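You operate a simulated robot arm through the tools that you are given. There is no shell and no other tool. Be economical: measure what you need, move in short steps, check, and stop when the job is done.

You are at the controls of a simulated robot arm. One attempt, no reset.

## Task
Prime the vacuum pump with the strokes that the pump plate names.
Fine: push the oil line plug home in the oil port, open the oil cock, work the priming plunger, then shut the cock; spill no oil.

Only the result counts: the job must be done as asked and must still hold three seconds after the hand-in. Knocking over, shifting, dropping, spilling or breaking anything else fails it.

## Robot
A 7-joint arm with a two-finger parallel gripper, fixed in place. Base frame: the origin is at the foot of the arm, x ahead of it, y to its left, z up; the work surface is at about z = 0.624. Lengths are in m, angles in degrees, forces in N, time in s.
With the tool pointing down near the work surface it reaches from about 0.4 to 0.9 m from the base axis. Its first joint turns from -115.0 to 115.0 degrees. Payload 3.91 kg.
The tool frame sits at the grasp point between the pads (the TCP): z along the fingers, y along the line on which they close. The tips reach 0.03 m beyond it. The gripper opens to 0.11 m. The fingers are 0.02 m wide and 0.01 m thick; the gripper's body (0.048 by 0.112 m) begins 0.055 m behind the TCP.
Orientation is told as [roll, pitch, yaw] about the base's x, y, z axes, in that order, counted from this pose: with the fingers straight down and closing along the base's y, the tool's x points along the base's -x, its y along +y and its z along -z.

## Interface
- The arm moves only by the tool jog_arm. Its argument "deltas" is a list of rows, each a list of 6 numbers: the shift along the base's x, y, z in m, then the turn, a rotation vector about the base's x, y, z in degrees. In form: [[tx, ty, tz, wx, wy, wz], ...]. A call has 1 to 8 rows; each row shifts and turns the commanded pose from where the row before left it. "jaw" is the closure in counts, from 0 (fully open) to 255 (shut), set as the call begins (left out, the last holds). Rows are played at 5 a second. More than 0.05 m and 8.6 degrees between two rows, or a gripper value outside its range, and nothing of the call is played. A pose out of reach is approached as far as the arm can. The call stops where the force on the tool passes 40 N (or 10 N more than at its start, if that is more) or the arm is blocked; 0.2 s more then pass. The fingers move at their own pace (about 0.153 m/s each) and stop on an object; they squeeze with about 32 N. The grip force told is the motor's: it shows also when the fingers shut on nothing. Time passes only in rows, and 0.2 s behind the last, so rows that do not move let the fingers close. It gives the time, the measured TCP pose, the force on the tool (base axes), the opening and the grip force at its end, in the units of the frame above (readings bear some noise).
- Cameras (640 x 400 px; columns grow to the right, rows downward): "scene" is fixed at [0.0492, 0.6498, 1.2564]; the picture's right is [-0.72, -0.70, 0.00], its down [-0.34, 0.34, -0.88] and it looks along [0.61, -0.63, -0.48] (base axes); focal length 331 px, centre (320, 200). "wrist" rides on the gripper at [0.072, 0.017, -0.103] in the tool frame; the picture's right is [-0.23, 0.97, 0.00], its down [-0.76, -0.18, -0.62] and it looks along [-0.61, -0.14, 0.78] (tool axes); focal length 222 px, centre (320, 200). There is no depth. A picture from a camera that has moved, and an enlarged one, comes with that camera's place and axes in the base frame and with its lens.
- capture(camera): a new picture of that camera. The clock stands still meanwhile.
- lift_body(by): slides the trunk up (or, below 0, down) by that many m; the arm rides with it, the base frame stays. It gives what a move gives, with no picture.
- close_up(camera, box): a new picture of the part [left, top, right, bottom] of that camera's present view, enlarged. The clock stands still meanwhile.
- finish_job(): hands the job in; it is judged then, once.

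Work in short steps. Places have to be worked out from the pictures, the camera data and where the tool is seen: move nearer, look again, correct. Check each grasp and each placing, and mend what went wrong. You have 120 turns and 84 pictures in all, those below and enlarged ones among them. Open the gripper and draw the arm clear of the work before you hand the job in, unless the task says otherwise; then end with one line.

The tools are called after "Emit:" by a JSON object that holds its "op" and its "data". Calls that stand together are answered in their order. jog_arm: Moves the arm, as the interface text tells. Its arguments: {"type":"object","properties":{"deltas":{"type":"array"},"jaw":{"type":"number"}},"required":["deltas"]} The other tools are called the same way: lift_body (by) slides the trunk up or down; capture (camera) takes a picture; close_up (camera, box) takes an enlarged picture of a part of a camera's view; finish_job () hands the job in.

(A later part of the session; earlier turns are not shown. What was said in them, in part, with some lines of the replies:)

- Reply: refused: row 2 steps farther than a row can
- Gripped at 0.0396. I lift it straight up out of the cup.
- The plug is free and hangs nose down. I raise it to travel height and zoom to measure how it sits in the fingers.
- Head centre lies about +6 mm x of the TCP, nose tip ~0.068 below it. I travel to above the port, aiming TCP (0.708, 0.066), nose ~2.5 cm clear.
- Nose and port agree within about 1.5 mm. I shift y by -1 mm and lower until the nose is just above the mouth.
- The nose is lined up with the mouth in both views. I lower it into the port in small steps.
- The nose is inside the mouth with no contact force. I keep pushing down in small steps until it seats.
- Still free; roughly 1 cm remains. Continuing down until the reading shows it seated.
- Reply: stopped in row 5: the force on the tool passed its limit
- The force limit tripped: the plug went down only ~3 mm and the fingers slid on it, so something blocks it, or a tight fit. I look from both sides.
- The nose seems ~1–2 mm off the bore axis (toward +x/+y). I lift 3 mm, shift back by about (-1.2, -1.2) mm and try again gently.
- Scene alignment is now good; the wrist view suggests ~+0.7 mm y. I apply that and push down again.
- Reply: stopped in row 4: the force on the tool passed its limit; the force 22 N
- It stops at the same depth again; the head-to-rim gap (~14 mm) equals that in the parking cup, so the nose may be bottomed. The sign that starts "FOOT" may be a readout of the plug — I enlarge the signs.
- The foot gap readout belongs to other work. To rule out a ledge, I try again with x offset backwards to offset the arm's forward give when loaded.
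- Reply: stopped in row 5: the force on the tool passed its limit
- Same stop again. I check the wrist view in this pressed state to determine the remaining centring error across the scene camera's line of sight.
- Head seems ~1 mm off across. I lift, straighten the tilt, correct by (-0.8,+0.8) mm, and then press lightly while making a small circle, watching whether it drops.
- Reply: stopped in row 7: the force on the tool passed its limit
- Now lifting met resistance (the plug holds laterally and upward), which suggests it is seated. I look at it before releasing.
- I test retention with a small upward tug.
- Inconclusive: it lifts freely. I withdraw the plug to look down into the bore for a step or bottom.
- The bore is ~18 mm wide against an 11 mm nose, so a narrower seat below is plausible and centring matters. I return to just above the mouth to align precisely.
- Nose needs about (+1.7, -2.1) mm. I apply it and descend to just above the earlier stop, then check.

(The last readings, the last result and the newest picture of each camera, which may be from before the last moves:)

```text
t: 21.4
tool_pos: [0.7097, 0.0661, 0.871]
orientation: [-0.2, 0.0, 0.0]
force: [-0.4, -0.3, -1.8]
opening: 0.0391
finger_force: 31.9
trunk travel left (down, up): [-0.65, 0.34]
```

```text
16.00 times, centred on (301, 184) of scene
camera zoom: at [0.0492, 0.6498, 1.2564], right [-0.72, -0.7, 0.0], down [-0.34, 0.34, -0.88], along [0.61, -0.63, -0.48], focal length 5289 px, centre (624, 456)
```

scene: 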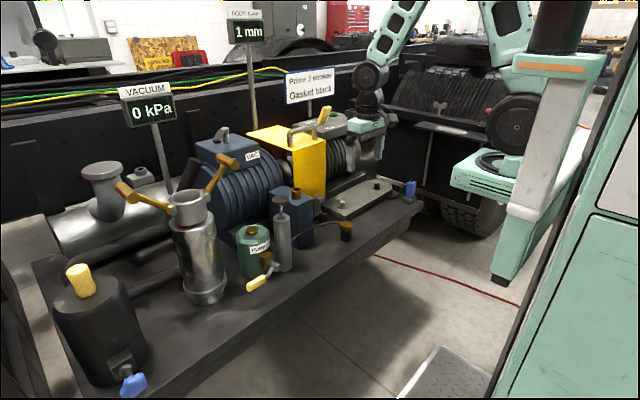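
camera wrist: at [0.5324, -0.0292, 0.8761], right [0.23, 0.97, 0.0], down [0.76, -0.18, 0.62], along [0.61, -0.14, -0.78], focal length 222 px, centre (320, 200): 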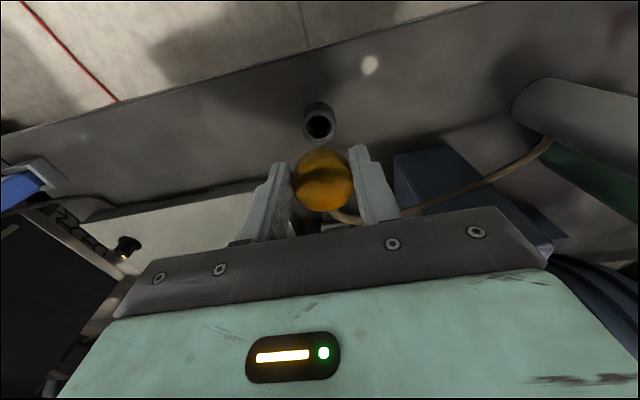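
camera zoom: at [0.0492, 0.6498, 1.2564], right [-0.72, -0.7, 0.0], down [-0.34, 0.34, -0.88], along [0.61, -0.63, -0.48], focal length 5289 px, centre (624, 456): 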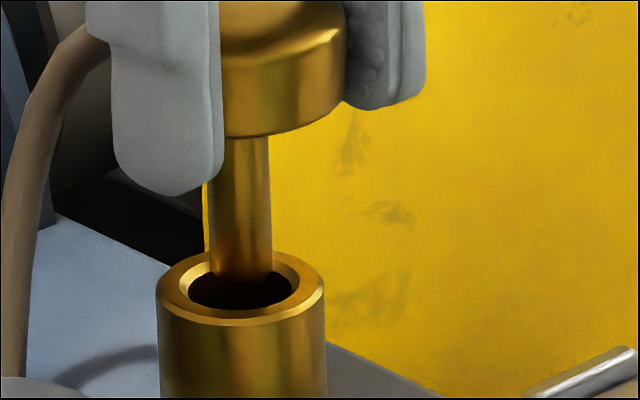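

Aligned within ~0.3 mm in both views. I descend and press.

Emit:
{"op": "jog_arm", "data": {"deltas": [[0, 0, -0.008, 0, 0, 0], [0, 0, -0.008, 0, 0, 0], [0, 0, -0.005, 0, 0, 0], [0, 0, 0, 0, 0, 0]]}}

Emit:
{"op": "jog_arm", "data": {"deltas": [[0, 0, -0.002, 0, 0, 0], [0, 0, -0.001, 0, 0, 0], [0, 0, 0, 0, 0, 0]]}}

Emit:
{"op": "close_up", "data": {"camera": "scene", "box": [285, 175, 317, 199]}}

Emit:
{"op": "close_up", "data": {"camera": "wrist", "box": [285, 120, 365, 180]}}

```text
t: 22.4
tool_pos: [0.7103, 0.0648, 0.8499]
orientation: [-0.2, -0.1, -0.1]
force: [-0.3, 0.2, -1.0]
opening: 0.0391
finger_force: 32.3
trunk travel left (down, up): [-0.65, 0.34]
```

```text
t: 23.2
tool_pos: [0.7091, 0.0654, 0.8468]
orientation: [-0.2, 0.1, 0.0]
force: [-0.1, 0.3, -1.6]
opening: 0.0391
finger_force: 32.0
trunk travel left (down, up): [-0.65, 0.34]
```

```text
16.00 times, centred on (301, 187) of scene
camera zoom: at [0.0492, 0.6498, 1.2564], right [-0.72, -0.7, 0.0], down [-0.34, 0.34, -0.88], along [0.61, -0.63, -0.48], focal length 5289 px, centre (624, 408)
```

zoom: 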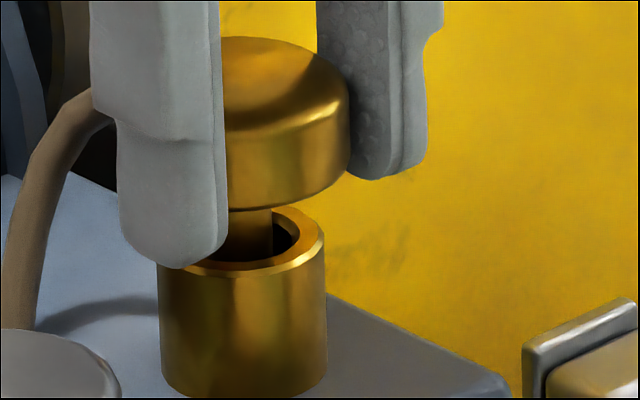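

```text
6.67 times, centred on (325, 150) of wrist
camera zoom: at [0.6372, 0.0826, 0.9496], right [0.23, 0.97, 0.0], down [0.76, -0.18, 0.62], along [0.61, -0.14, -0.78], focal length 1481 px, centre (287, 533)
```

zoom: 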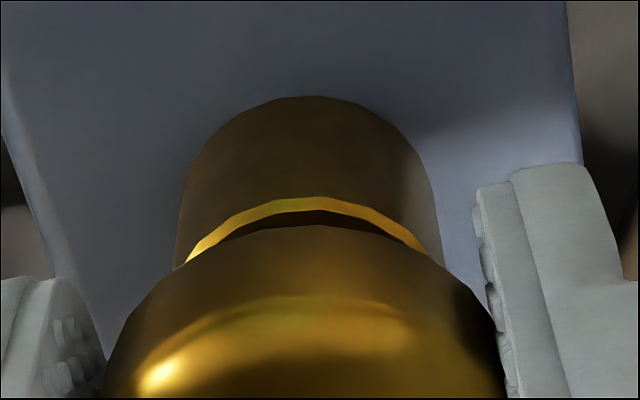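

No contact yet, still well lined up. I continue in 1 mm steps.

Emit:
{"op": "jog_arm", "data": {"deltas": [[0, 0, -0.001, 0, 0, 0], [0, 0, -0.001, 0, 0, 0], [0, 0, 0, 0, 0, 0]]}}

Emit:
{"op": "jog_arm", "data": {"deltas": [[0, 0, -0.001, 0, 0, 0], [0, 0, -0.001, 0, 0, 0], [0, 0, 0, 0, 0, 0]]}}

```text
t: 24.0
tool_pos: [0.7098, 0.0638, 0.845]
orientation: [-0.1, 0.0, 0.0]
force: [-3.1, -1.1, 14.6]
opening: 0.0391
finger_force: 32.1
trunk travel left (down, up): [-0.65, 0.34]
```

```text
t: 24.8
tool_pos: [0.7105, 0.065, 0.8453]
orientation: [-0.1, -0.4, -0.1]
force: [-5.1, -1.9, 19.3]
opening: 0.0392
finger_force: 32.3
trunk travel left (down, up): [-0.65, 0.34]
stopped in row 3: the force on the tool passed its limit (the readings are from after the stop); the commanded pose is now the measured one
```

Contact is firm and the same at every lateral offset. The nose is in by ~24 mm, about the port's full height, so I judge it bottomed. I release while lightly pressed and look.

Emit:
{"op": "jog_arm", "data": {"deltas": [[0, 0, 0, 0, 0, 0], [0, 0, 0, 0, 0, 0]], "jaw": 120}}

Emit:
{"op": "close_up", "data": {"camera": "scene", "box": [285, 175, 317, 199]}}

```text
t: 25.4
tool_pos: [0.7101, 0.0652, 0.8443]
orientation: [-0.1, -0.2, -0.1]
force: [0.4, 0.0, -0.1]
opening: 0.0584
finger_force: 0.1
trunk travel left (down, up): [-0.65, 0.34]
```

```text
16.00 times, centred on (301, 187) of scene
camera zoom: at [0.0492, 0.6498, 1.2564], right [-0.72, -0.7, 0.0], down [-0.34, 0.34, -0.88], along [0.61, -0.63, -0.48], focal length 5289 px, centre (624, 408)
```

zoom: 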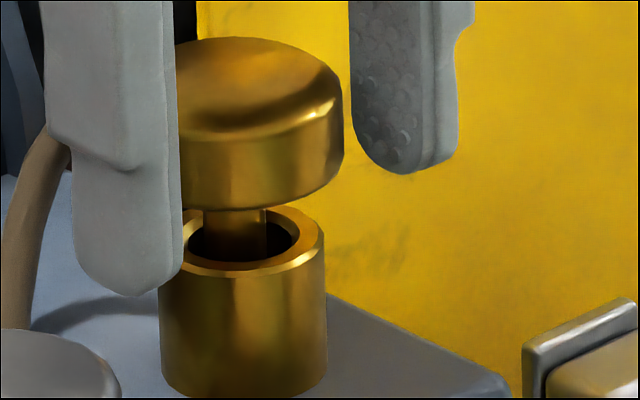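

The plug stands upright by itself. I rise, close the fingers and press straight down on its head to make sure it is home.

Emit:
{"op": "jog_arm", "data": {"deltas": [[0, 0, 0.025, 0, 0, 0], [0, 0, 0.025, 0, 0, 0], [0.005, 0.001, 0, 0, 0, 0], [0, 0, 0, 0, 0, 0]]}}

Emit:
{"op": "jog_arm", "data": {"deltas": [[0, 0, 0, 0, 0, 0], [0, 0, 0, 0, 0, 0]], "jaw": 255}}

Emit:
{"op": "capture", "data": {"camera": "wrist"}}

Emit:
{"op": "close_up", "data": {"camera": "scene", "box": [275, 155, 325, 200]}}

```text
t: 26.4
tool_pos: [0.7152, 0.0665, 0.8944]
orientation: [-0.1, -0.2, -0.2]
force: [0.8, 0.5, -0.4]
opening: 0.0583
finger_force: 0.0
trunk travel left (down, up): [-0.65, 0.34]
```

```text
t: 27.0
tool_pos: [0.7156, 0.0649, 0.8946]
orientation: [-0.1, -0.2, 0.0]
force: [-0.6, -0.4, 0.0]
opening: 0.0004
finger_force: 31.7
trunk travel left (down, up): [-0.65, 0.34]
```

```text
35 pictures are left
camera wrist: at [0.643, 0.0835, 0.9972], right [0.23, 0.97, 0.0], down [0.76, -0.18, 0.62], along [0.61, -0.14, -0.78], focal length 222 px, centre (320, 200)
```

wrist: 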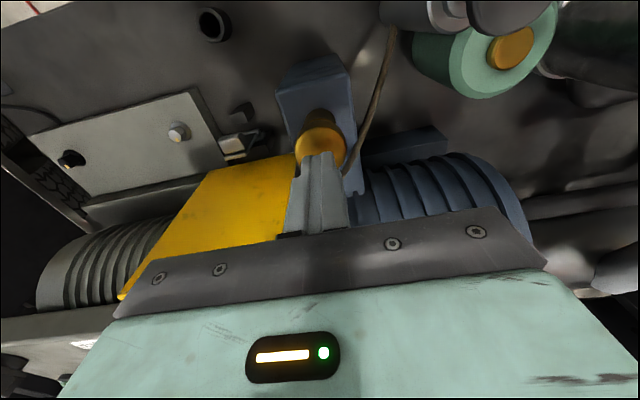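

```text
8.89 times, centred on (300, 178) of scene
camera zoom: at [0.0492, 0.6498, 1.2564], right [-0.72, -0.7, 0.0], down [-0.34, 0.34, -0.88], along [0.61, -0.63, -0.48], focal length 2938 px, centre (498, 400)
```

zoom: 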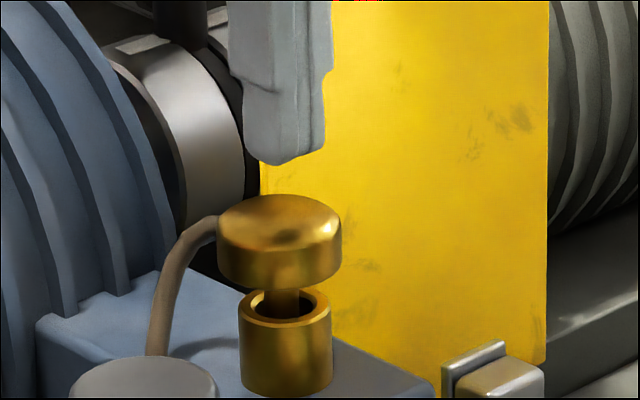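

The fingers are closed above the head, well placed. I press down.

Emit:
{"op": "jog_arm", "data": {"deltas": [[0, 0, -0.01, 0, 0, 0], [0, 0, -0.005, 0, 0, 0], [0, 0, -0.003, 0, 0, 0], [0, 0, -0.002, 0, 0, 0], [0, 0, -0.002, 0, 0, 0], [0, 0, -0.002, 0, 0, 0], [0, 0, -0.002, 0, 0, 0], [0, 0, -0.002, 0, 0, 0]]}}

```text
t: 28.9
tool_pos: [0.7163, 0.0675, 0.8708]
orientation: [0.0, -0.3, -0.1]
force: [-9.0, -2.2, 21.5]
opening: 0.0
finger_force: 32.2
trunk travel left (down, up): [-0.65, 0.34]
stopped in row 8: the force on the tool passed its limit (the readings are from after the stop); the commanded pose is now the measured one
```

Contact at tip z ≈ 0.841. I check whether the plug moved.

Emit:
{"op": "close_up", "data": {"camera": "scene", "box": [285, 175, 317, 199]}}

```text
16.00 times, centred on (301, 187) of scene
camera zoom: at [0.0492, 0.6498, 1.2564], right [-0.72, -0.7, 0.0], down [-0.34, 0.34, -0.88], along [0.61, -0.63, -0.48], focal length 5289 px, centre (624, 408)
```

zoom: 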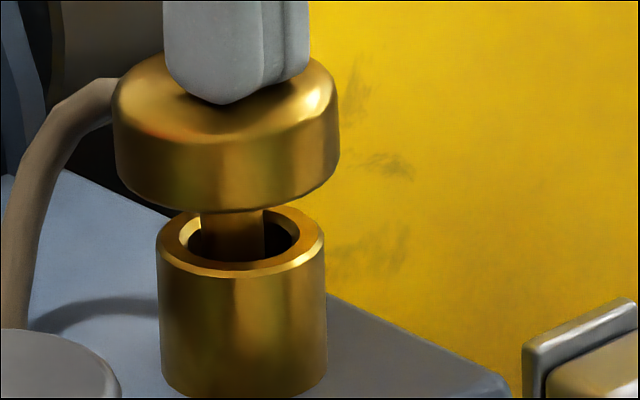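

The plug is bottomed and upright. I lift clear, and travel to above the cock handle while turning the tool by yaw -90 so the fingers will close along x across the handle.

Emit:
{"op": "jog_arm", "data": {"deltas": [[0, 0, 0.03, 0, 0, 0], [0, 0, 0.04, 0, 0, 0], [-0.01, 0, 0.03, 0, 0, 0], [-0.02, 0.025, 0.01, 0, 0, -8], [-0.02, 0.025, 0, 0, 0, -8], [-0.02, 0.03, 0, 0, 0, -8], [-0.02, 0.03, 0, 0, 0, -8], [-0.02, 0.03, 0, 0, 0, -8]]}}

Emit:
{"op": "jog_arm", "data": {"deltas": [[-0.01, 0.03, 0, 0, 0, -8], [-0.004, 0.03, 0, 0, 0, -8.5], [0, 0.03, 0, 0, 0, -8.5], [0, 0.01, 0, 0, 0, -8.5], [0, 0, 0, 0, 0, -8.5], [0, 0, 0, 0, 0, -8], [0, 0, 0, 0, 0, 0]], "jaw": 130}}

Emit:
{"op": "capture", "data": {"camera": "scene"}}

Emit:
{"op": "capture", "data": {"camera": "wrist"}}

```text
t: 30.7
tool_pos: [0.6066, 0.2078, 0.9786]
orientation: [0.0, -0.4, -40.2]
force: [-0.1, 0.0, -0.5]
opening: 0.0002
finger_force: 32.0
trunk travel left (down, up): [-0.65, 0.34]
```

```text
t: 32.3
tool_pos: [0.5927, 0.307, 0.9778]
orientation: [0.0, -0.3, -90.2]
force: [0.2, 0.0, -0.3]
opening: 0.0538
finger_force: 0.0
trunk travel left (down, up): [-0.65, 0.34]
```

```text
32 pictures are left
```

scene: 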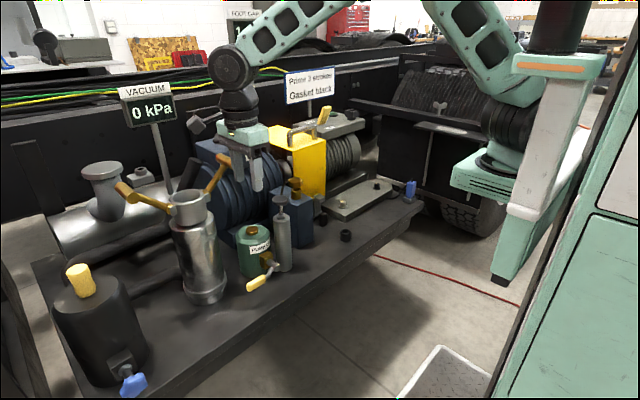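

```text
31 pictures are left
camera wrist: at [0.6101, 0.3805, 1.0813], right [0.97, -0.23, 0.0], down [-0.18, -0.76, 0.63], along [-0.14, -0.61, -0.78], focal length 222 px, centre (320, 200)
```

wrist: 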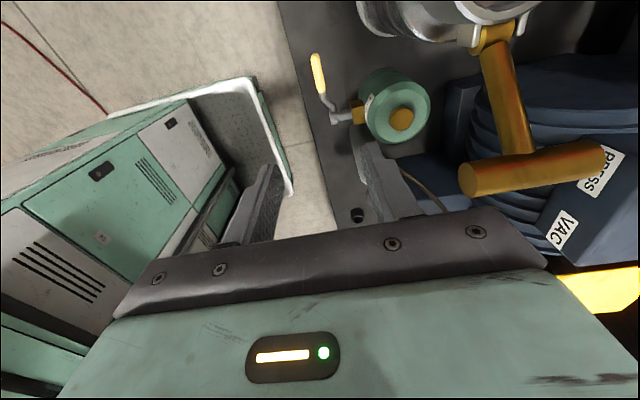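

Handle's yellow part runs y 0.292–0.345 at x ≈ 0.595, pivot near (0.605, 0.245, 0.69). I descend to z 0.74 over y 0.318 and check.

Emit:
{"op": "jog_arm", "data": {"deltas": [[0.002, 0.011, -0.03, 0, 0, 0], [0, 0, -0.045, 0, 0, 0], [0, 0, -0.045, 0, 0, 0], [0, 0, -0.045, 0, 0, 0], [0, 0, -0.045, 0, 0, 0], [0, 0, -0.028, 0, 0, 0], [0, 0, 0, 0, 0, 0]]}}

Emit:
{"op": "capture", "data": {"camera": "wrist"}}

Emit:
{"op": "close_up", "data": {"camera": "scene", "box": [200, 190, 320, 300]}}

```text
t: 33.9
tool_pos: [0.5942, 0.3172, 0.7396]
orientation: [0.0, -0.4, -90.1]
force: [0.1, -0.3, -0.4]
opening: 0.0539
finger_force: 0.0
trunk travel left (down, up): [-0.65, 0.34]
```

```text
30 pictures are left
camera wrist: at [0.6114, 0.3915, 0.843], right [0.97, -0.23, 0.0], down [-0.18, -0.76, 0.63], along [-0.14, -0.61, -0.78], focal length 222 px, centre (320, 200)
```

wrist: 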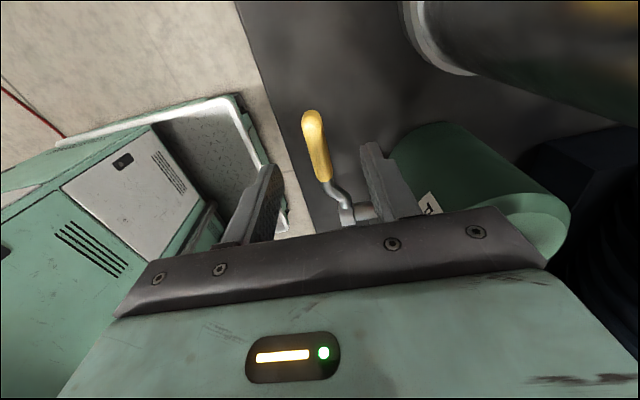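

```text
3.64 times, centred on (260, 245) of scene
camera zoom: at [0.0492, 0.6498, 1.2564], right [-0.72, -0.7, 0.0], down [-0.34, 0.34, -0.88], along [0.61, -0.63, -0.48], focal length 1202 px, centre (538, 36)
```

zoom: 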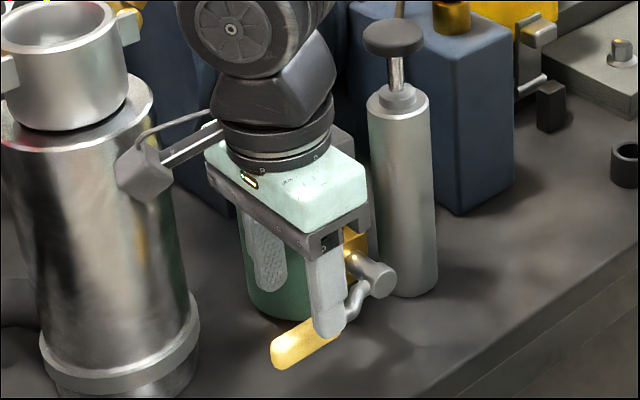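

The handle lies centrally between the fingers at z ≈ 0.683. I descend 5 cm and close.

Emit:
{"op": "jog_arm", "data": {"deltas": [[0, 0.002, -0.025, 0, 0, 0], [0, 0, -0.026, 0, 0, 0], [0, 0, 0, 0, 0, 0]]}}

Emit:
{"op": "jog_arm", "data": {"deltas": [[0, 0, 0, 0, 0, 0], [0, 0, 0, 0, 0, 0], [0, 0, 0, 0, 0, 0]], "jaw": 255}}

Emit:
{"op": "close_up", "data": {"camera": "scene", "box": [200, 190, 320, 300]}}

```text
t: 34.7
tool_pos: [0.5946, 0.3209, 0.6894]
orientation: [-0.1, -0.3, -90.0]
force: [-0.1, -0.2, -0.2]
opening: 0.054
finger_force: 0.0
trunk travel left (down, up): [-0.65, 0.34]
```

```text
t: 35.5
tool_pos: [0.5928, 0.3205, 0.6902]
orientation: [-0.2, -0.4, -90.1]
force: [-13.6, -2.7, 0.1]
opening: 0.0215
finger_force: 45.2
trunk travel left (down, up): [-0.65, 0.34]
```

```text
3.64 times, centred on (260, 245) of scene
camera zoom: at [0.0492, 0.6498, 1.2564], right [-0.72, -0.7, 0.0], down [-0.34, 0.34, -0.88], along [0.61, -0.63, -0.48], focal length 1202 px, centre (538, 36)
```

zoom: 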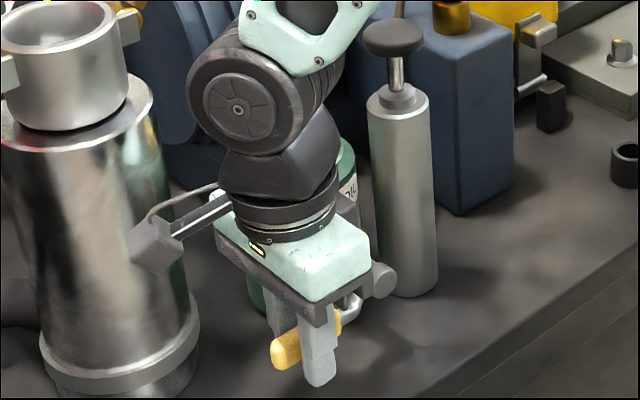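

Gripped. The handle pushes the fingers toward -x, so I relax 2.5 mm that way and then try the first bit of upward turn.

Emit:
{"op": "jog_arm", "data": {"deltas": [[-0.0025, 0, 0, 0, 0, 0], [0, 0, 0.004, 0, 0, 0], [0, 0, 0.004, 0, 0, 0], [0, 0, 0, 0, 0, 0]]}}

```text
t: 36.5
tool_pos: [0.5935, 0.3205, 0.6962]
orientation: [0.0, -0.4, -90.2]
force: [-2.1, -2.3, -16.6]
opening: 0.0216
finger_force: 44.9
trunk travel left (down, up): [-0.65, 0.34]
```

It moved ~6 mm with 17 N resistance — friction or stop unknown. I continue a little.

Emit:
{"op": "jog_arm", "data": {"deltas": [[0, -0.0005, 0.004, 0, 0, 0], [0, -0.001, 0.005, 0, 0, 0], [0, 0, 0, 0, 0, 0]]}}

Emit:
{"op": "close_up", "data": {"camera": "scene", "box": [200, 190, 320, 300]}}

```text
t: 37.3
tool_pos: [0.5929, 0.3185, 0.7064]
orientation: [0.0, -0.3, -89.9]
force: [-0.2, 0.1, -15.4]
opening: 0.0215
finger_force: 44.9
trunk travel left (down, up): [-0.65, 0.34]
```

```text
3.64 times, centred on (260, 245) of scene
camera zoom: at [0.0492, 0.6498, 1.2564], right [-0.72, -0.7, 0.0], down [-0.34, 0.34, -0.88], along [0.61, -0.63, -0.48], focal length 1202 px, centre (538, 36)
```

zoom: 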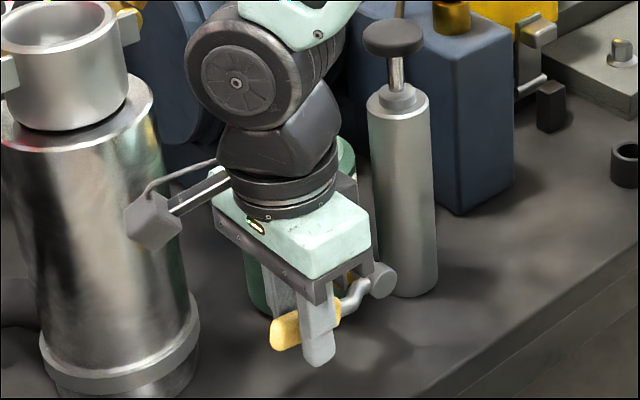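

The handle turns up smoothly against ~15 N friction. I follow the arc about the pivot (0.243, 0.690), radius 0.0775, tilting the hand 16° away from the plunger.

Emit:
{"op": "jog_arm", "data": {"deltas": [[0, -0.002, 0.0077, 0, 0, 0], [0, -0.003, 0.0077, 0, 0, 0], [0, -0.0037, 0.0072, -4, 0, 0], [0, -0.0044, 0.0069, -4, 0, 0], [0, -0.005, 0.0062, -4, 0, 0], [0, -0.0058, 0.0058, -4, 0, 0], [0, 0, 0, 0, 0, 0]]}}

Emit:
{"op": "close_up", "data": {"camera": "scene", "box": [200, 190, 320, 300]}}

```text
t: 38.9
tool_pos: [0.5935, 0.2969, 0.748]
orientation: [0.2, -16.1, -90.0]
force: [5.4, 24.4, -3.0]
opening: 0.0213
finger_force: 45.2
trunk travel left (down, up): [-0.65, 0.34]
```

```text
3.64 times, centred on (260, 245) of scene
camera zoom: at [0.0492, 0.6498, 1.2564], right [-0.72, -0.7, 0.0], down [-0.34, 0.34, -0.88], along [0.61, -0.63, -0.48], focal length 1202 px, centre (538, 36)
```

zoom: 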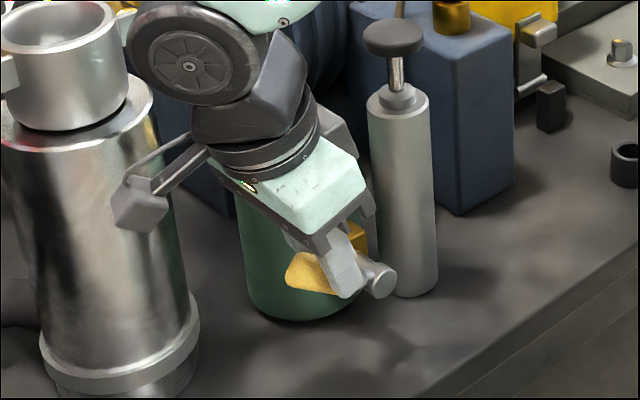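

About half way (48°). The load is friction plus a slight inward radial pull; I continue the arc with a 2 mm outward correction.

Emit:
{"op": "jog_arm", "data": {"deltas": [[0, -0.0053, 0.0061, 0, 0, 0], [0, -0.0066, 0.0048, 0, 0, 0], [0, -0.0073, 0.0039, 0, 0, 0], [0, -0.0076, 0.003, 0, 0, 0], [0, -0.0078, 0.0021, 0, 0, 0], [0, 0, 0, 0, 0, 0]]}}

Emit:
{"op": "close_up", "data": {"camera": "scene", "box": [200, 190, 320, 300]}}

```text
t: 40.3
tool_pos: [0.591, 0.2585, 0.7665]
orientation: [-0.1, -16.5, -90.1]
force: [-0.6, -0.5, 0.5]
opening: 0.0
finger_force: 37.4
trunk travel left (down, up): [-0.65, 0.34]
```

```text
3.64 times, centred on (260, 245) of scene
camera zoom: at [0.0492, 0.6498, 1.2564], right [-0.72, -0.7, 0.0], down [-0.34, 0.34, -0.88], along [0.61, -0.63, -0.48], focal length 1202 px, centre (538, 36)
```

zoom: 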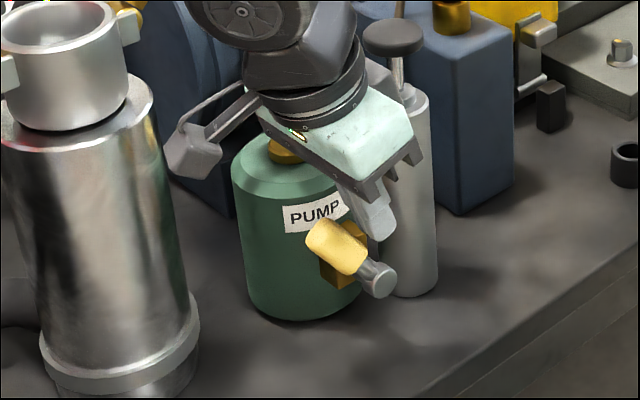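

The fingers slipped off; the handle stands at about 55°. I go over it to the +y side with closed fingers to push it on to upright.

Emit:
{"op": "jog_arm", "data": {"deltas": [[0, 0, 0.035, 0, 0, 0], [0, 0, 0.035, 0, 0, 0], [0.002, 0.04, 0, 0, 0, 0], [0, 0.037, 0, 0, 0, 0], [0, 0, -0.03, 0, 0, 0], [0, 0, -0.031, 0, 0, 0], [0, 0, 0, 0, 0, 0]], "jaw": 255}}

Emit:
{"op": "close_up", "data": {"camera": "scene", "box": [200, 190, 320, 300]}}

```text
t: 41.9
tool_pos: [0.5943, 0.3365, 0.7763]
orientation: [0.0, -16.3, -90.0]
force: [-0.2, 0.5, 0.4]
opening: 0.0
finger_force: 37.7
trunk travel left (down, up): [-0.65, 0.34]
```

```text
3.64 times, centred on (260, 245) of scene
camera zoom: at [0.0492, 0.6498, 1.2564], right [-0.72, -0.7, 0.0], down [-0.34, 0.34, -0.88], along [0.61, -0.63, -0.48], focal length 1202 px, centre (538, 36)
```

zoom: 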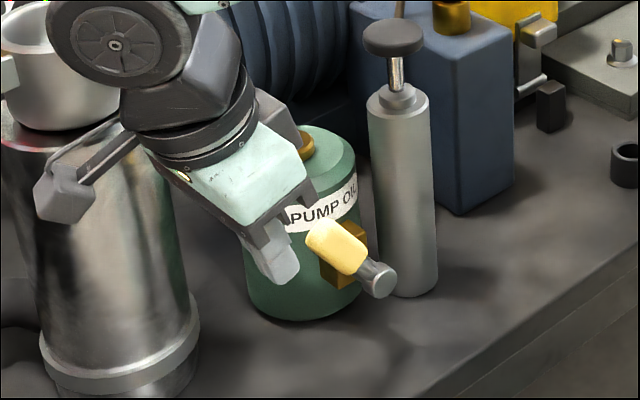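

Fingers are on the +y side at the handle's height. I push toward -y.

Emit:
{"op": "jog_arm", "data": {"deltas": [[0, -0.012, 0, 0, 0, 0], [0, -0.01, 0, 0, 0, 0], [0, -0.01, 0, 0, 0, 0], [0, -0.01, 0, 0, 0, 0], [0, -0.01, 0, 0, 0, 0], [0, -0.008, 0, 0, 0, 0], [0, -0.006, 0, 0, 0, 0], [0, 0, 0, 0, 0, 0]]}}

Emit:
{"op": "close_up", "data": {"camera": "scene", "box": [200, 190, 320, 300]}}

```text
t: 43.7
tool_pos: [0.5943, 0.2739, 0.7773]
orientation: [0.0, -16.2, -90.0]
force: [1.8, 13.6, -2.5]
opening: 0.0
finger_force: 37.7
trunk travel left (down, up): [-0.65, 0.34]
```

```text
3.64 times, centred on (260, 245) of scene
camera zoom: at [0.0492, 0.6498, 1.2564], right [-0.72, -0.7, 0.0], down [-0.34, 0.34, -0.88], along [0.61, -0.63, -0.48], focal length 1202 px, centre (538, 36)
```

zoom: 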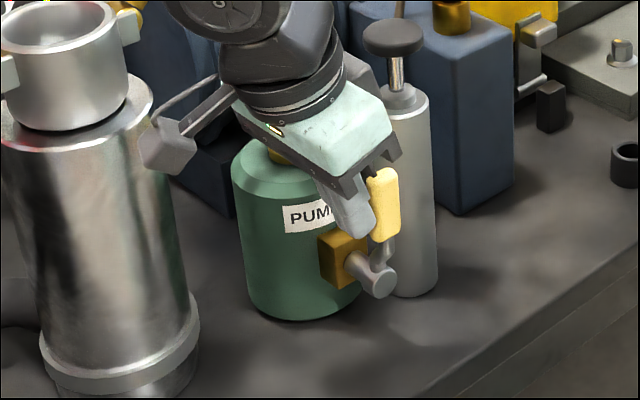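

The handle is now nearly upright. I push on in small steps to find its stop.

Emit:
{"op": "jog_arm", "data": {"deltas": [[0, -0.004, 0, 0, 0, 0], [0, -0.003, 0, 0, 0, 0], [0, -0.003, 0, 0, 0, 0], [0, 0, 0, 0, 0, 0]]}}

Emit:
{"op": "close_up", "data": {"camera": "scene", "box": [220, 200, 320, 300]}}

```text
t: 44.2
tool_pos: [0.5928, 0.2734, 0.7789]
orientation: [0.3, -15.4, -89.8]
force: [1.0, 12.3, -2.6]
opening: 0.0
finger_force: 37.9
trunk travel left (down, up): [-0.65, 0.34]
stopped in row 2: the force on the tool passed its limit (the readings are from after the stop); the commanded pose is now the measured one
```

```text
4.00 times, centred on (270, 250) of scene
camera zoom: at [0.0492, 0.6498, 1.2564], right [-0.72, -0.7, 0.0], down [-0.34, 0.34, -0.88], along [0.61, -0.63, -0.48], focal length 1322 px, centre (520, 0)
```

zoom: 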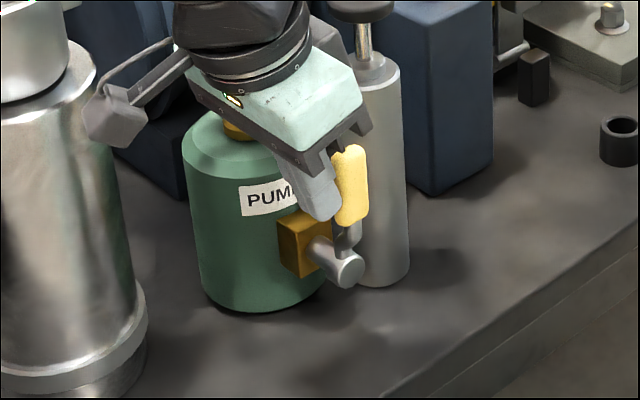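

The cock stopped at upright: open. I back off, rise, straighten the tool, and go above the plunger knob.

Emit:
{"op": "jog_arm", "data": {"deltas": [[0, 0.025, 0, 0, 0, 0], [0, 0, 0.045, 0, 0, 0], [0, 0, 0.045, 8, 0, 0], [0, 0, 0.045, 8, 0, 0], [0.02, -0.04, 0, 0, 0, 0], [0.02, -0.04, 0, 0, 0, 0], [0.015, -0.036, 0, 0, 0, 0], [0, 0, 0, 0, 0, 0]]}}

Emit:
{"op": "capture", "data": {"camera": "wrist"}}

Emit:
{"op": "close_up", "data": {"camera": "scene", "box": [220, 150, 340, 300]}}

```text
t: 46.0
tool_pos: [0.6496, 0.1791, 0.9142]
orientation: [0.4, 0.4, -89.9]
force: [0.0, 0.0, -0.3]
opening: 0.0004
finger_force: 38.0
trunk travel left (down, up): [-0.65, 0.34]
```

```text
21 pictures are left
camera wrist: at [0.666, 0.2519, 1.0169], right [0.97, -0.22, 0.0], down [-0.18, -0.77, 0.62], along [-0.14, -0.6, -0.79], focal length 222 px, centre (320, 200)
```

wrist: 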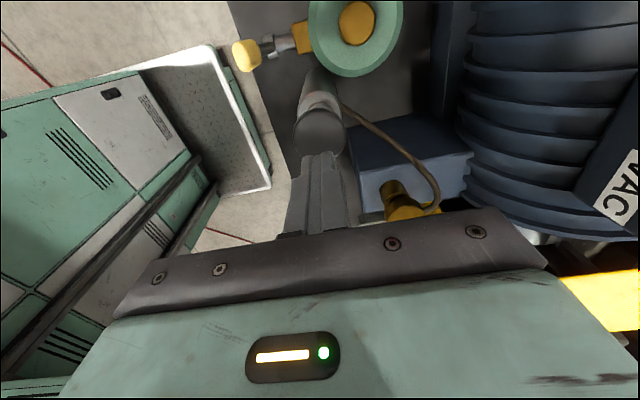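

```text
2.67 times, centred on (280, 225) of scene
camera zoom: at [0.0492, 0.6498, 1.2564], right [-0.72, -0.7, 0.0], down [-0.34, 0.34, -0.88], along [0.61, -0.63, -0.48], focal length 882 px, centre (427, 133)
```

zoom: 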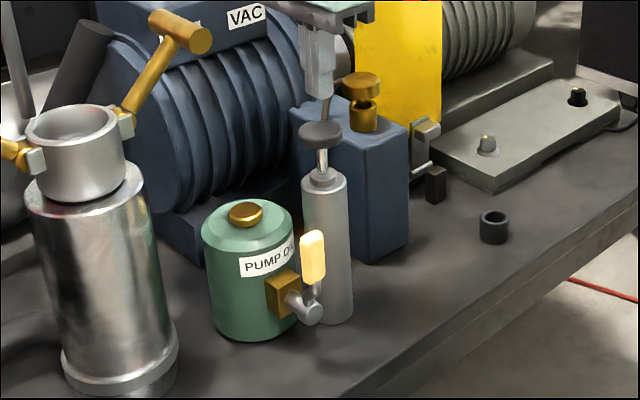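

Cock is up and open; knob centre about (0.651, 0.186), top z 0.845. I shift y +6 mm, and press down slowly to learn the stroke.

Emit:
{"op": "jog_arm", "data": {"deltas": [[0.001, 0.006, -0.02, 0, 0, 0], [0, 0, -0.012, 0, 0, 0], [0, 0, -0.006, 0, 0, 0], [0, 0, -0.006, 0, 0, 0], [0, 0, -0.006, 0, 0, 0], [0, 0, 0, 0, 0, 0]]}}

Emit:
{"op": "close_up", "data": {"camera": "scene", "box": [250, 150, 340, 230]}}

```text
t: 47.5
tool_pos: [0.6503, 0.1854, 0.864]
orientation: [0.3, 0.3, -90.0]
force: [0.4, 0.2, 0.6]
opening: 0.0001
finger_force: 37.9
trunk travel left (down, up): [-0.65, 0.34]
```

```text
5.00 times, centred on (295, 190) of scene
camera zoom: at [0.0492, 0.6498, 1.2564], right [-0.72, -0.7, 0.0], down [-0.34, 0.34, -0.88], along [0.61, -0.63, -0.48], focal length 1653 px, centre (445, 250)
```

zoom: 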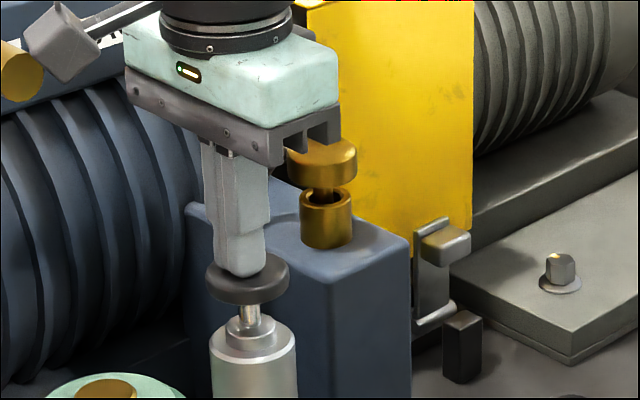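

The knob has already gone down ~1 cm with almost no force. I press on to the bottom.

Emit:
{"op": "jog_arm", "data": {"deltas": [[0, 0, -0.005, 0, 0, 0], [0, 0, -0.005, 0, 0, 0], [0, 0, -0.004, 0, 0, 0], [0, 0, -0.004, 0, 0, 0], [0, 0, -0.004, 0, 0, 0], [0, 0, -0.004, 0, 0, 0], [0, 0, 0, 0, 0, 0]]}}

Emit:
{"op": "close_up", "data": {"camera": "scene", "box": [250, 150, 340, 230]}}

```text
t: 48.7
tool_pos: [0.6498, 0.1859, 0.8463]
orientation: [0.4, 0.5, -89.8]
force: [-10.9, -6.5, 29.0]
opening: 0.0001
finger_force: 37.7
trunk travel left (down, up): [-0.65, 0.34]
stopped in row 6: the force on the tool passed its limit (the readings are from after the stop); the commanded pose is now the measured one
```

```text
5.00 times, centred on (295, 190) of scene
camera zoom: at [0.0492, 0.6498, 1.2564], right [-0.72, -0.7, 0.0], down [-0.34, 0.34, -0.88], along [0.61, -0.63, -0.48], focal length 1653 px, centre (445, 250)
```

zoom: 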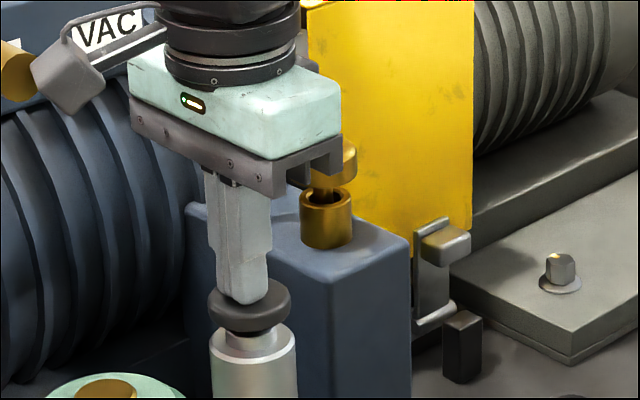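

Bottom reached at tip z ≈ 0.816. I rise to see whether it springs back.

Emit:
{"op": "jog_arm", "data": {"deltas": [[0, 0, 0.01, 0, 0, 0], [0, 0, 0.015, 0, 0, 0], [0, 0, 0.015, 0, 0, 0], [0, 0, 0.015, 0, 0, 0], [0, 0, 0, 0, 0, 0]]}}

Emit:
{"op": "close_up", "data": {"camera": "scene", "box": [250, 150, 340, 230]}}

```text
t: 49.9
tool_pos: [0.6505, 0.1874, 0.8979]
orientation: [0.4, 0.6, -89.8]
force: [0.0, 0.1, 0.9]
opening: 0.0001
finger_force: 37.5
trunk travel left (down, up): [-0.65, 0.34]
```

```text
5.00 times, centred on (295, 190) of scene
camera zoom: at [0.0492, 0.6498, 1.2564], right [-0.72, -0.7, 0.0], down [-0.34, 0.34, -0.88], along [0.61, -0.63, -0.48], focal length 1653 px, centre (445, 250)
```

zoom: 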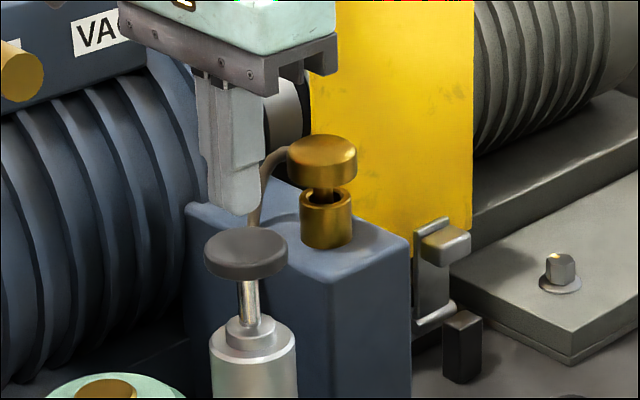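

It springs fully back: one stroke done. Second stroke: down to the bottom in one go.

Emit:
{"op": "jog_arm", "data": {"deltas": [[0, -0.001, -0.015, 0, 0, 0], [0, 0, -0.012, 0, 0, 0], [0, 0, -0.01, 0, 0, 0], [0, 0, -0.008, 0, 0, 0], [0, 0, -0.005, 0, 0, 0], [0, 0, -0.003, 0, 0, 0], [0, 0, -0.003, 0, 0, 0], [0, 0, -0.002, 0, 0, 0]]}}

```text
t: 51.6
tool_pos: [0.6501, 0.1849, 0.8467]
orientation: [0.6, 0.6, -89.7]
force: [-12.4, -5.9, 28.4]
opening: 0.0002
finger_force: 37.5
trunk travel left (down, up): [-0.65, 0.34]
stopped in row 8: the force on the tool passed its limit (the readings are from after the stop); the commanded pose is now the measured one
```

Bottom again (0.8467). I rise fully to let it return.

Emit:
{"op": "jog_arm", "data": {"deltas": [[0, 0, 0.01, 0, 0, 0], [0, 0, 0.015, 0, 0, 0], [0, 0, 0.015, 0, 0, 0], [0, 0, 0.011, 0, 0, 0], [0, 0, 0, 0, 0, 0], [0, 0, 0, 0, 0, 0]]}}

Emit:
{"op": "close_up", "data": {"camera": "scene", "box": [220, 150, 340, 300]}}

```text
t: 53.0
tool_pos: [0.6522, 0.1853, 0.8953]
orientation: [0.5, 0.6, -89.8]
force: [0.0, -0.2, 0.2]
opening: 0.0
finger_force: 37.7
trunk travel left (down, up): [-0.65, 0.34]
```

```text
2.67 times, centred on (280, 225) of scene
camera zoom: at [0.0492, 0.6498, 1.2564], right [-0.72, -0.7, 0.0], down [-0.34, 0.34, -0.88], along [0.61, -0.63, -0.48], focal length 882 px, centre (427, 133)
```

zoom: 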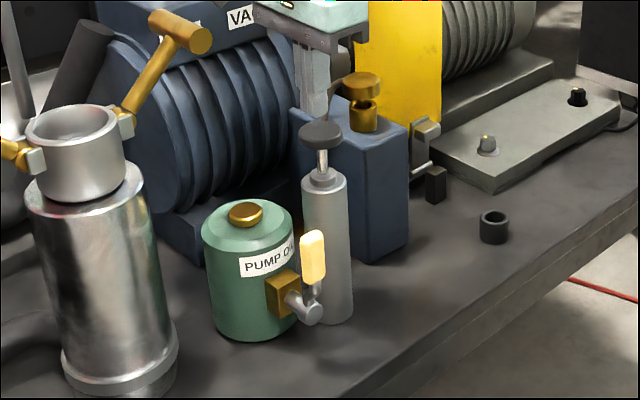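

Knob is back up, no oil seen on the bench, and the plug is unmoved. Third stroke.

Emit:
{"op": "jog_arm", "data": {"deltas": [[-0.001, 0, -0.013, 0, 0, 0], [0, 0, -0.012, 0, 0, 0], [0, 0, -0.01, 0, 0, 0], [0, 0, -0.008, 0, 0, 0], [0, 0, -0.004, 0, 0, 0], [0, 0, -0.003, 0, 0, 0], [0, 0, -0.003, 0, 0, 0], [0, 0, -0.002, 0, 0, 0]]}}

Emit:
{"op": "jog_arm", "data": {"deltas": [[0, 0, 0.01, 0, 0, 0], [0, 0, 0.015, 0, 0, 0], [0, 0, 0.02, 0, 0, 0], [0, 0, 0.03, 0, 0, 0], [0, 0, 0.03, 0, 0, 0], [0, 0, 0, 0, 0, 0]]}}

Emit:
{"op": "capture", "data": {"camera": "scene"}}

```text
t: 54.7
tool_pos: [0.652, 0.1856, 0.8463]
orientation: [0.6, 0.9, -89.9]
force: [-10.9, -7.1, 28.2]
opening: 0.0002
finger_force: 37.6
trunk travel left (down, up): [-0.65, 0.34]
stopped in row 8: the force on the tool passed its limit (the readings are from after the stop); the commanded pose is now the measured one
```

```text
t: 56.1
tool_pos: [0.651, 0.1866, 0.9491]
orientation: [0.6, 0.7, -89.8]
force: [0.1, -0.1, 0.6]
opening: 0.0
finger_force: 37.5
trunk travel left (down, up): [-0.65, 0.34]
```

```text
15 pictures are left
```

scene: 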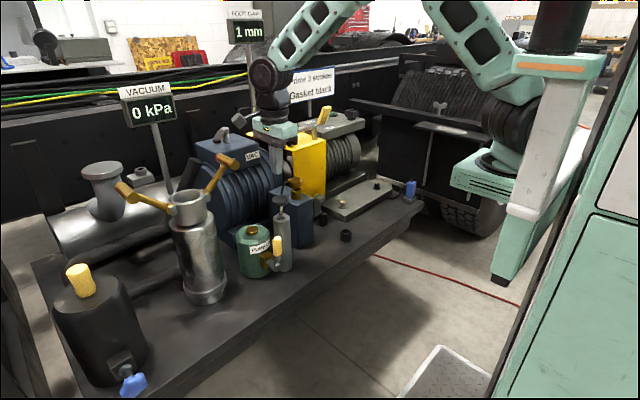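

All three strokes done and the display is steady. To shut the cock I place the closed fingers on the -y side of the upright handle, tilted 16° away from the plunger.

Emit:
{"op": "jog_arm", "data": {"deltas": [[-0.03, 0.015, 0, 0, 0, 0], [-0.027, 0.012, 0, -8, 0, 0], [0, 0.009, 0, -8, 0, 0], [0, 0, -0.03, 0, 0, 0], [0, 0, -0.04, 0, 0, 0], [0, 0, 0, 0, 0, 0]], "jaw": 255}}

Emit:
{"op": "capture", "data": {"camera": "wrist"}}

Emit:
{"op": "close_up", "data": {"camera": "scene", "box": [220, 180, 320, 290]}}

```text
t: 57.5
tool_pos: [0.5948, 0.2223, 0.8789]
orientation: [0.8, -15.3, -89.8]
force: [0.7, -0.4, 0.2]
opening: 0.0
finger_force: 37.5
trunk travel left (down, up): [-0.65, 0.34]
```

```text
14 pictures are left
camera wrist: at [0.6108, 0.3196, 0.9601], right [0.97, -0.21, 0.07], down [-0.18, -0.57, 0.8], along [-0.13, -0.79, -0.6], focal length 222 px, centre (320, 200)
```

wrist: 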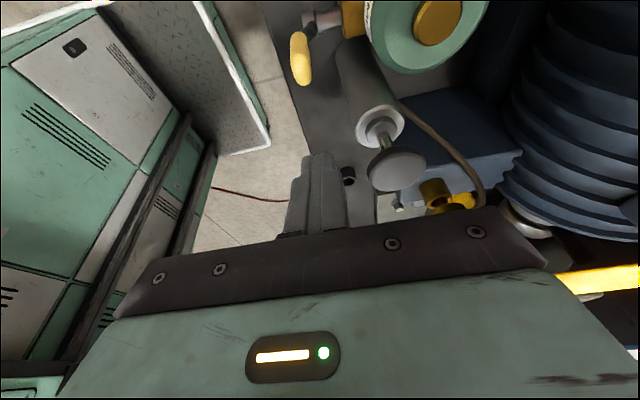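

```text
3.64 times, centred on (270, 235) of scene
camera zoom: at [0.0492, 0.6498, 1.2564], right [-0.72, -0.7, 0.0], down [-0.34, 0.34, -0.88], along [0.61, -0.63, -0.48], focal length 1202 px, centre (502, 73)
```

zoom: 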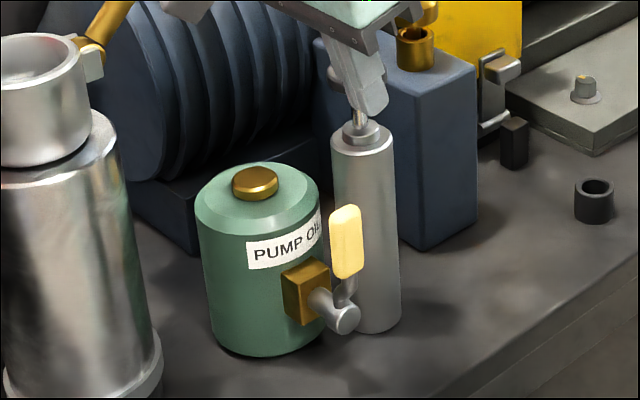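

Handle confirmed at y ≈ 0.243, top z 0.785. I lower the fingers behind it.

Emit:
{"op": "jog_arm", "data": {"deltas": [[-0.0015, 0, -0.03, 0, 0, 0], [0, 0, -0.03, 0, 0, 0], [0, 0, -0.019, 0, 0, 0], [0, 0, 0, 0, 0, 0]]}}

Emit:
{"op": "close_up", "data": {"camera": "scene", "box": [220, 180, 320, 290]}}

```text
t: 58.5
tool_pos: [0.5928, 0.2199, 0.8012]
orientation: [0.6, -15.3, -89.9]
force: [0.1, 0.1, 0.6]
opening: 0.0
finger_force: 37.5
trunk travel left (down, up): [-0.65, 0.34]
```

```text
3.64 times, centred on (270, 235) of scene
camera zoom: at [0.0492, 0.6498, 1.2564], right [-0.72, -0.7, 0.0], down [-0.34, 0.34, -0.88], along [0.61, -0.63, -0.48], focal length 1202 px, centre (502, 73)
```

zoom: 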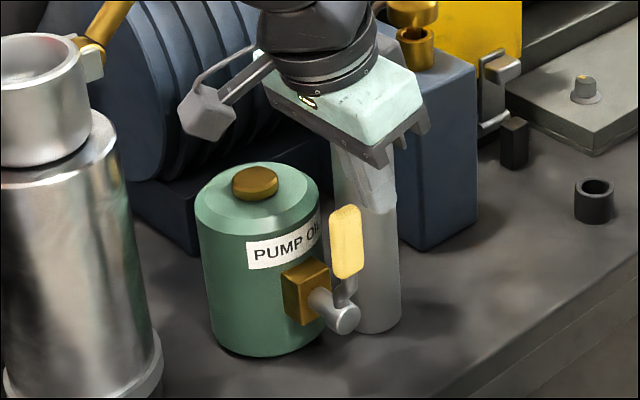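

Fingers stand just behind the handle. I push it toward +y along the arc.

Emit:
{"op": "jog_arm", "data": {"deltas": [[0, 0.01, -0.001, 0, 0, 0], [0, 0.011, -0.003, 0, 0, 0], [0, 0.011, -0.003, 0, 0, 0], [0, 0.011, -0.003, 0, 0, 0], [0, 0.011, -0.003, 0, 0, 0], [0, 0.009, -0.004, 0, 0, 0], [0, 0, 0, 0, 0, 0]]}}

Emit:
{"op": "close_up", "data": {"camera": "scene", "box": [220, 180, 320, 290]}}

```text
t: 60.1
tool_pos: [0.5934, 0.2843, 0.7837]
orientation: [0.6, -15.3, -89.8]
force: [-0.1, 0.2, 0.6]
opening: 0.0002
finger_force: 37.3
trunk travel left (down, up): [-0.65, 0.34]
```

```text
3.64 times, centred on (270, 235) of scene
camera zoom: at [0.0492, 0.6498, 1.2564], right [-0.72, -0.7, 0.0], down [-0.34, 0.34, -0.88], along [0.61, -0.63, -0.48], focal length 1202 px, centre (502, 73)
```

zoom: 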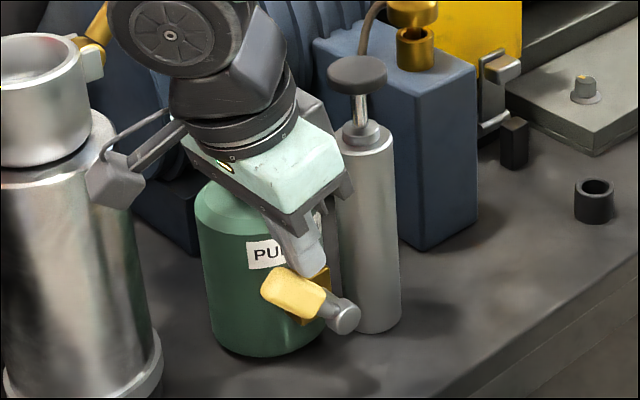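

The handle is down to ~40°. I press it further down toward horizontal.

Emit:
{"op": "jog_arm", "data": {"deltas": [[0, 0.014, -0.005, 0, 0, 0], [0, 0.01, -0.01, 0, 0, 0], [0, 0.006, -0.011, 0, 0, 0], [0, 0.005, -0.01, 0, 0, 0], [0, 0.003, -0.01, 0, 0, 0], [0, 0.002, -0.007, 0, 0, 0], [0, 0, 0, 0, 0, 0]]}}

Emit:
{"op": "close_up", "data": {"camera": "scene", "box": [220, 180, 320, 290]}}

```text
t: 61.7
tool_pos: [0.5941, 0.3249, 0.7311]
orientation: [0.8, -15.3, -89.9]
force: [0.1, -0.4, 0.0]
opening: 0.0002
finger_force: 37.6
trunk travel left (down, up): [-0.65, 0.34]
```

```text
3.64 times, centred on (270, 235) of scene
camera zoom: at [0.0492, 0.6498, 1.2564], right [-0.72, -0.7, 0.0], down [-0.34, 0.34, -0.88], along [0.61, -0.63, -0.48], focal length 1202 px, centre (502, 73)
```

zoom: 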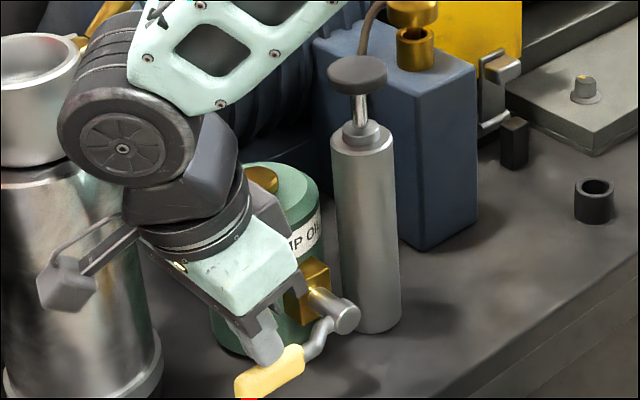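

Nearly horizontal. I press down in small steps to its stop.

Emit:
{"op": "jog_arm", "data": {"deltas": [[0, 0, -0.003, 0, 0, 0], [0, 0, -0.003, 0, 0, 0], [0, 0, -0.003, 0, 0, 0], [0, 0, -0.003, 0, 0, 0], [0, 0, -0.002, 0, 0, 0], [0, 0, -0.002, 0, 0, 0], [0, 0, 0, 0, 0, 0]]}}

Emit:
{"op": "close_up", "data": {"camera": "scene", "box": [220, 190, 320, 300]}}

```text
t: 62.5
tool_pos: [0.5942, 0.3259, 0.7281]
orientation: [0.7, -15.1, -89.9]
force: [-5.8, -5.1, 23.8]
opening: 0.0001
finger_force: 37.6
trunk travel left (down, up): [-0.65, 0.34]
stopped in row 4: the force on the tool passed its limit (the readings are from after the stop); the commanded pose is now the measured one
```

```text
3.64 times, centred on (270, 245) of scene
camera zoom: at [0.0492, 0.6498, 1.2564], right [-0.72, -0.7, 0.0], down [-0.34, 0.34, -0.88], along [0.61, -0.63, -0.48], focal length 1202 px, centre (502, 36)
```

zoom: 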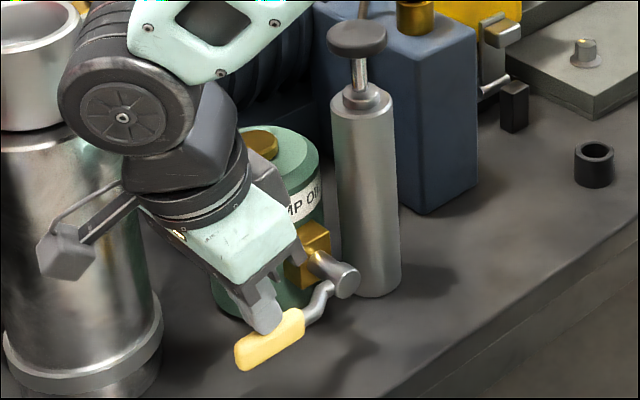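

Hard stop, and the handle is exactly where it started: shut. I raise the arm clear, straighten it and open the gripper.

Emit:
{"op": "jog_arm", "data": {"deltas": [[0, 0, 0.03, 0, 0, 0], [0, 0, 0.045, 0, 0, 0], [0, 0, 0.045, 8, 0, 0], [0, 0, 0.045, 7, 0, 0], [-0.03, 0, 0.035, 0, 0, 0], [-0.04, 0, 0.02, 0, 0, 0], [-0.04, 0, 0.01, 0, 0, 0], [0, 0, 0, 0, 0, 0]]}}

Emit:
{"op": "jog_arm", "data": {"deltas": [[0, 0, 0, 0, 0, 0], [0, 0, 0, 0, 0, 0], [0, 0, 0, 0, 0, 0]], "jaw": 0}}

Emit:
{"op": "capture", "data": {"camera": "scene"}}

Emit:
{"op": "close_up", "data": {"camera": "scene", "box": [220, 160, 340, 300]}}

Emit:
{"op": "close_up", "data": {"camera": "scene", "box": [285, 175, 317, 199]}}

```text
t: 64.3
tool_pos: [0.4847, 0.3249, 0.9543]
orientation: [0.8, -0.3, -90.0]
force: [-0.2, 0.7, 0.3]
opening: 0.0
finger_force: 38.0
trunk travel left (down, up): [-0.65, 0.34]
```

```text
t: 65.1
tool_pos: [0.4848, 0.3263, 0.9539]
orientation: [0.7, -0.3, -89.9]
force: [-0.1, -0.6, -1.1]
opening: 0.1099
finger_force: 0.0
trunk travel left (down, up): [-0.65, 0.34]
```

```text
8 pictures are left
```

scene: 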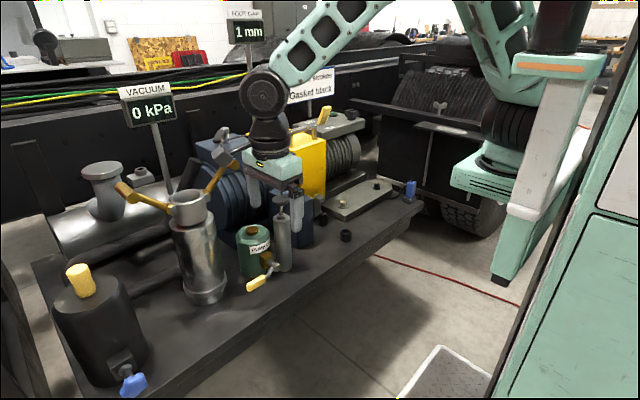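

```text
2.86 times, centred on (280, 230) of scene
camera zoom: at [0.0492, 0.6498, 1.2564], right [-0.72, -0.7, 0.0], down [-0.34, 0.34, -0.88], along [0.61, -0.63, -0.48], focal length 944 px, centre (434, 114)
```

zoom: 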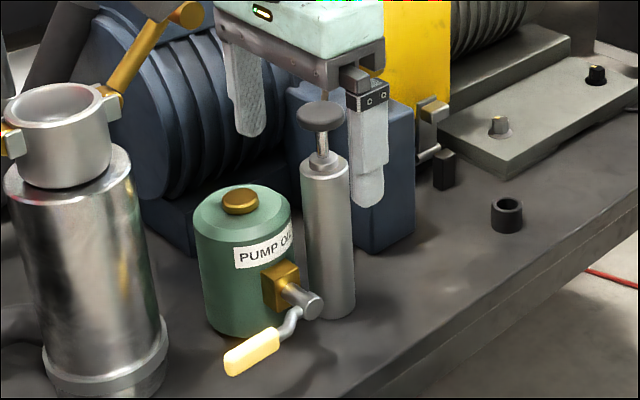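

```text
16.00 times, centred on (301, 187) of scene
camera zoom: at [0.0492, 0.6498, 1.2564], right [-0.72, -0.7, 0.0], down [-0.34, 0.34, -0.88], along [0.61, -0.63, -0.48], focal length 5289 px, centre (624, 408)
```

zoom: 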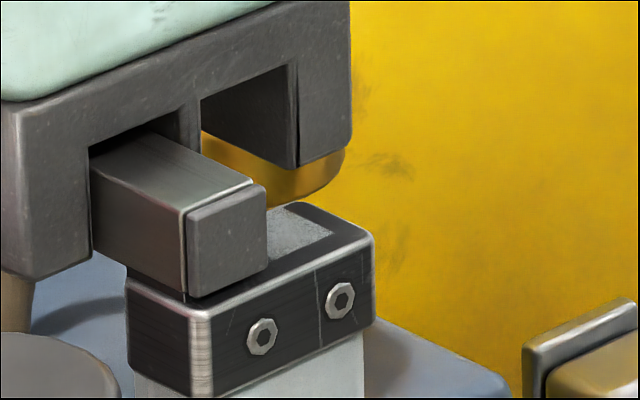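

Cock shut and no puddle by the tank. I raise the arm further so the plug can be seen for a last check.

Emit:
{"op": "jog_arm", "data": {"deltas": [[-0.01, 0, 0.045, 0, 0, 0], [-0.01, 0, 0.045, 0, 0, 0], [-0.01, 0, 0.045, 0, 0, 0], [0, 0, 0.04, 0, 0, 0], [0, 0, 0, 0, 0, 0]]}}

Emit:
{"op": "close_up", "data": {"camera": "scene", "box": [255, 165, 345, 235]}}

```text
t: 66.3
tool_pos: [0.4557, 0.3254, 1.1295]
orientation: [0.7, -0.4, -89.9]
force: [-1.0, 0.6, -0.3]
opening: 0.1102
finger_force: 0.1
trunk travel left (down, up): [-0.65, 0.34]
```

```text
5.71 times, centred on (300, 200) of scene
camera zoom: at [0.0492, 0.6498, 1.2564], right [-0.72, -0.7, 0.0], down [-0.34, 0.34, -0.88], along [0.61, -0.63, -0.48], focal length 1889 px, centre (434, 200)
```

zoom: 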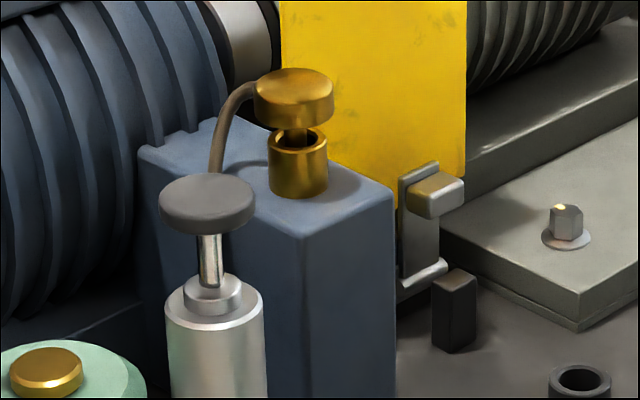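

The plug stands in the port, no oil is spilt, the cock is shut, the plunger is up and the arm is clear. I hand in.

Emit:
{"op": "finish_job", "data": {}}

```text
The job is handed in.
```

I handed the job in with the oil plug in its port, the cock opened, the three strokes named on the plate given, and the cock shut again; I saw no oil spilt. The plug's head stands about 15 mm above the port rim: I pressed it to a hard stop, but it had lifted freely in an earlier tug, so I can't be certain that stop is fully home.
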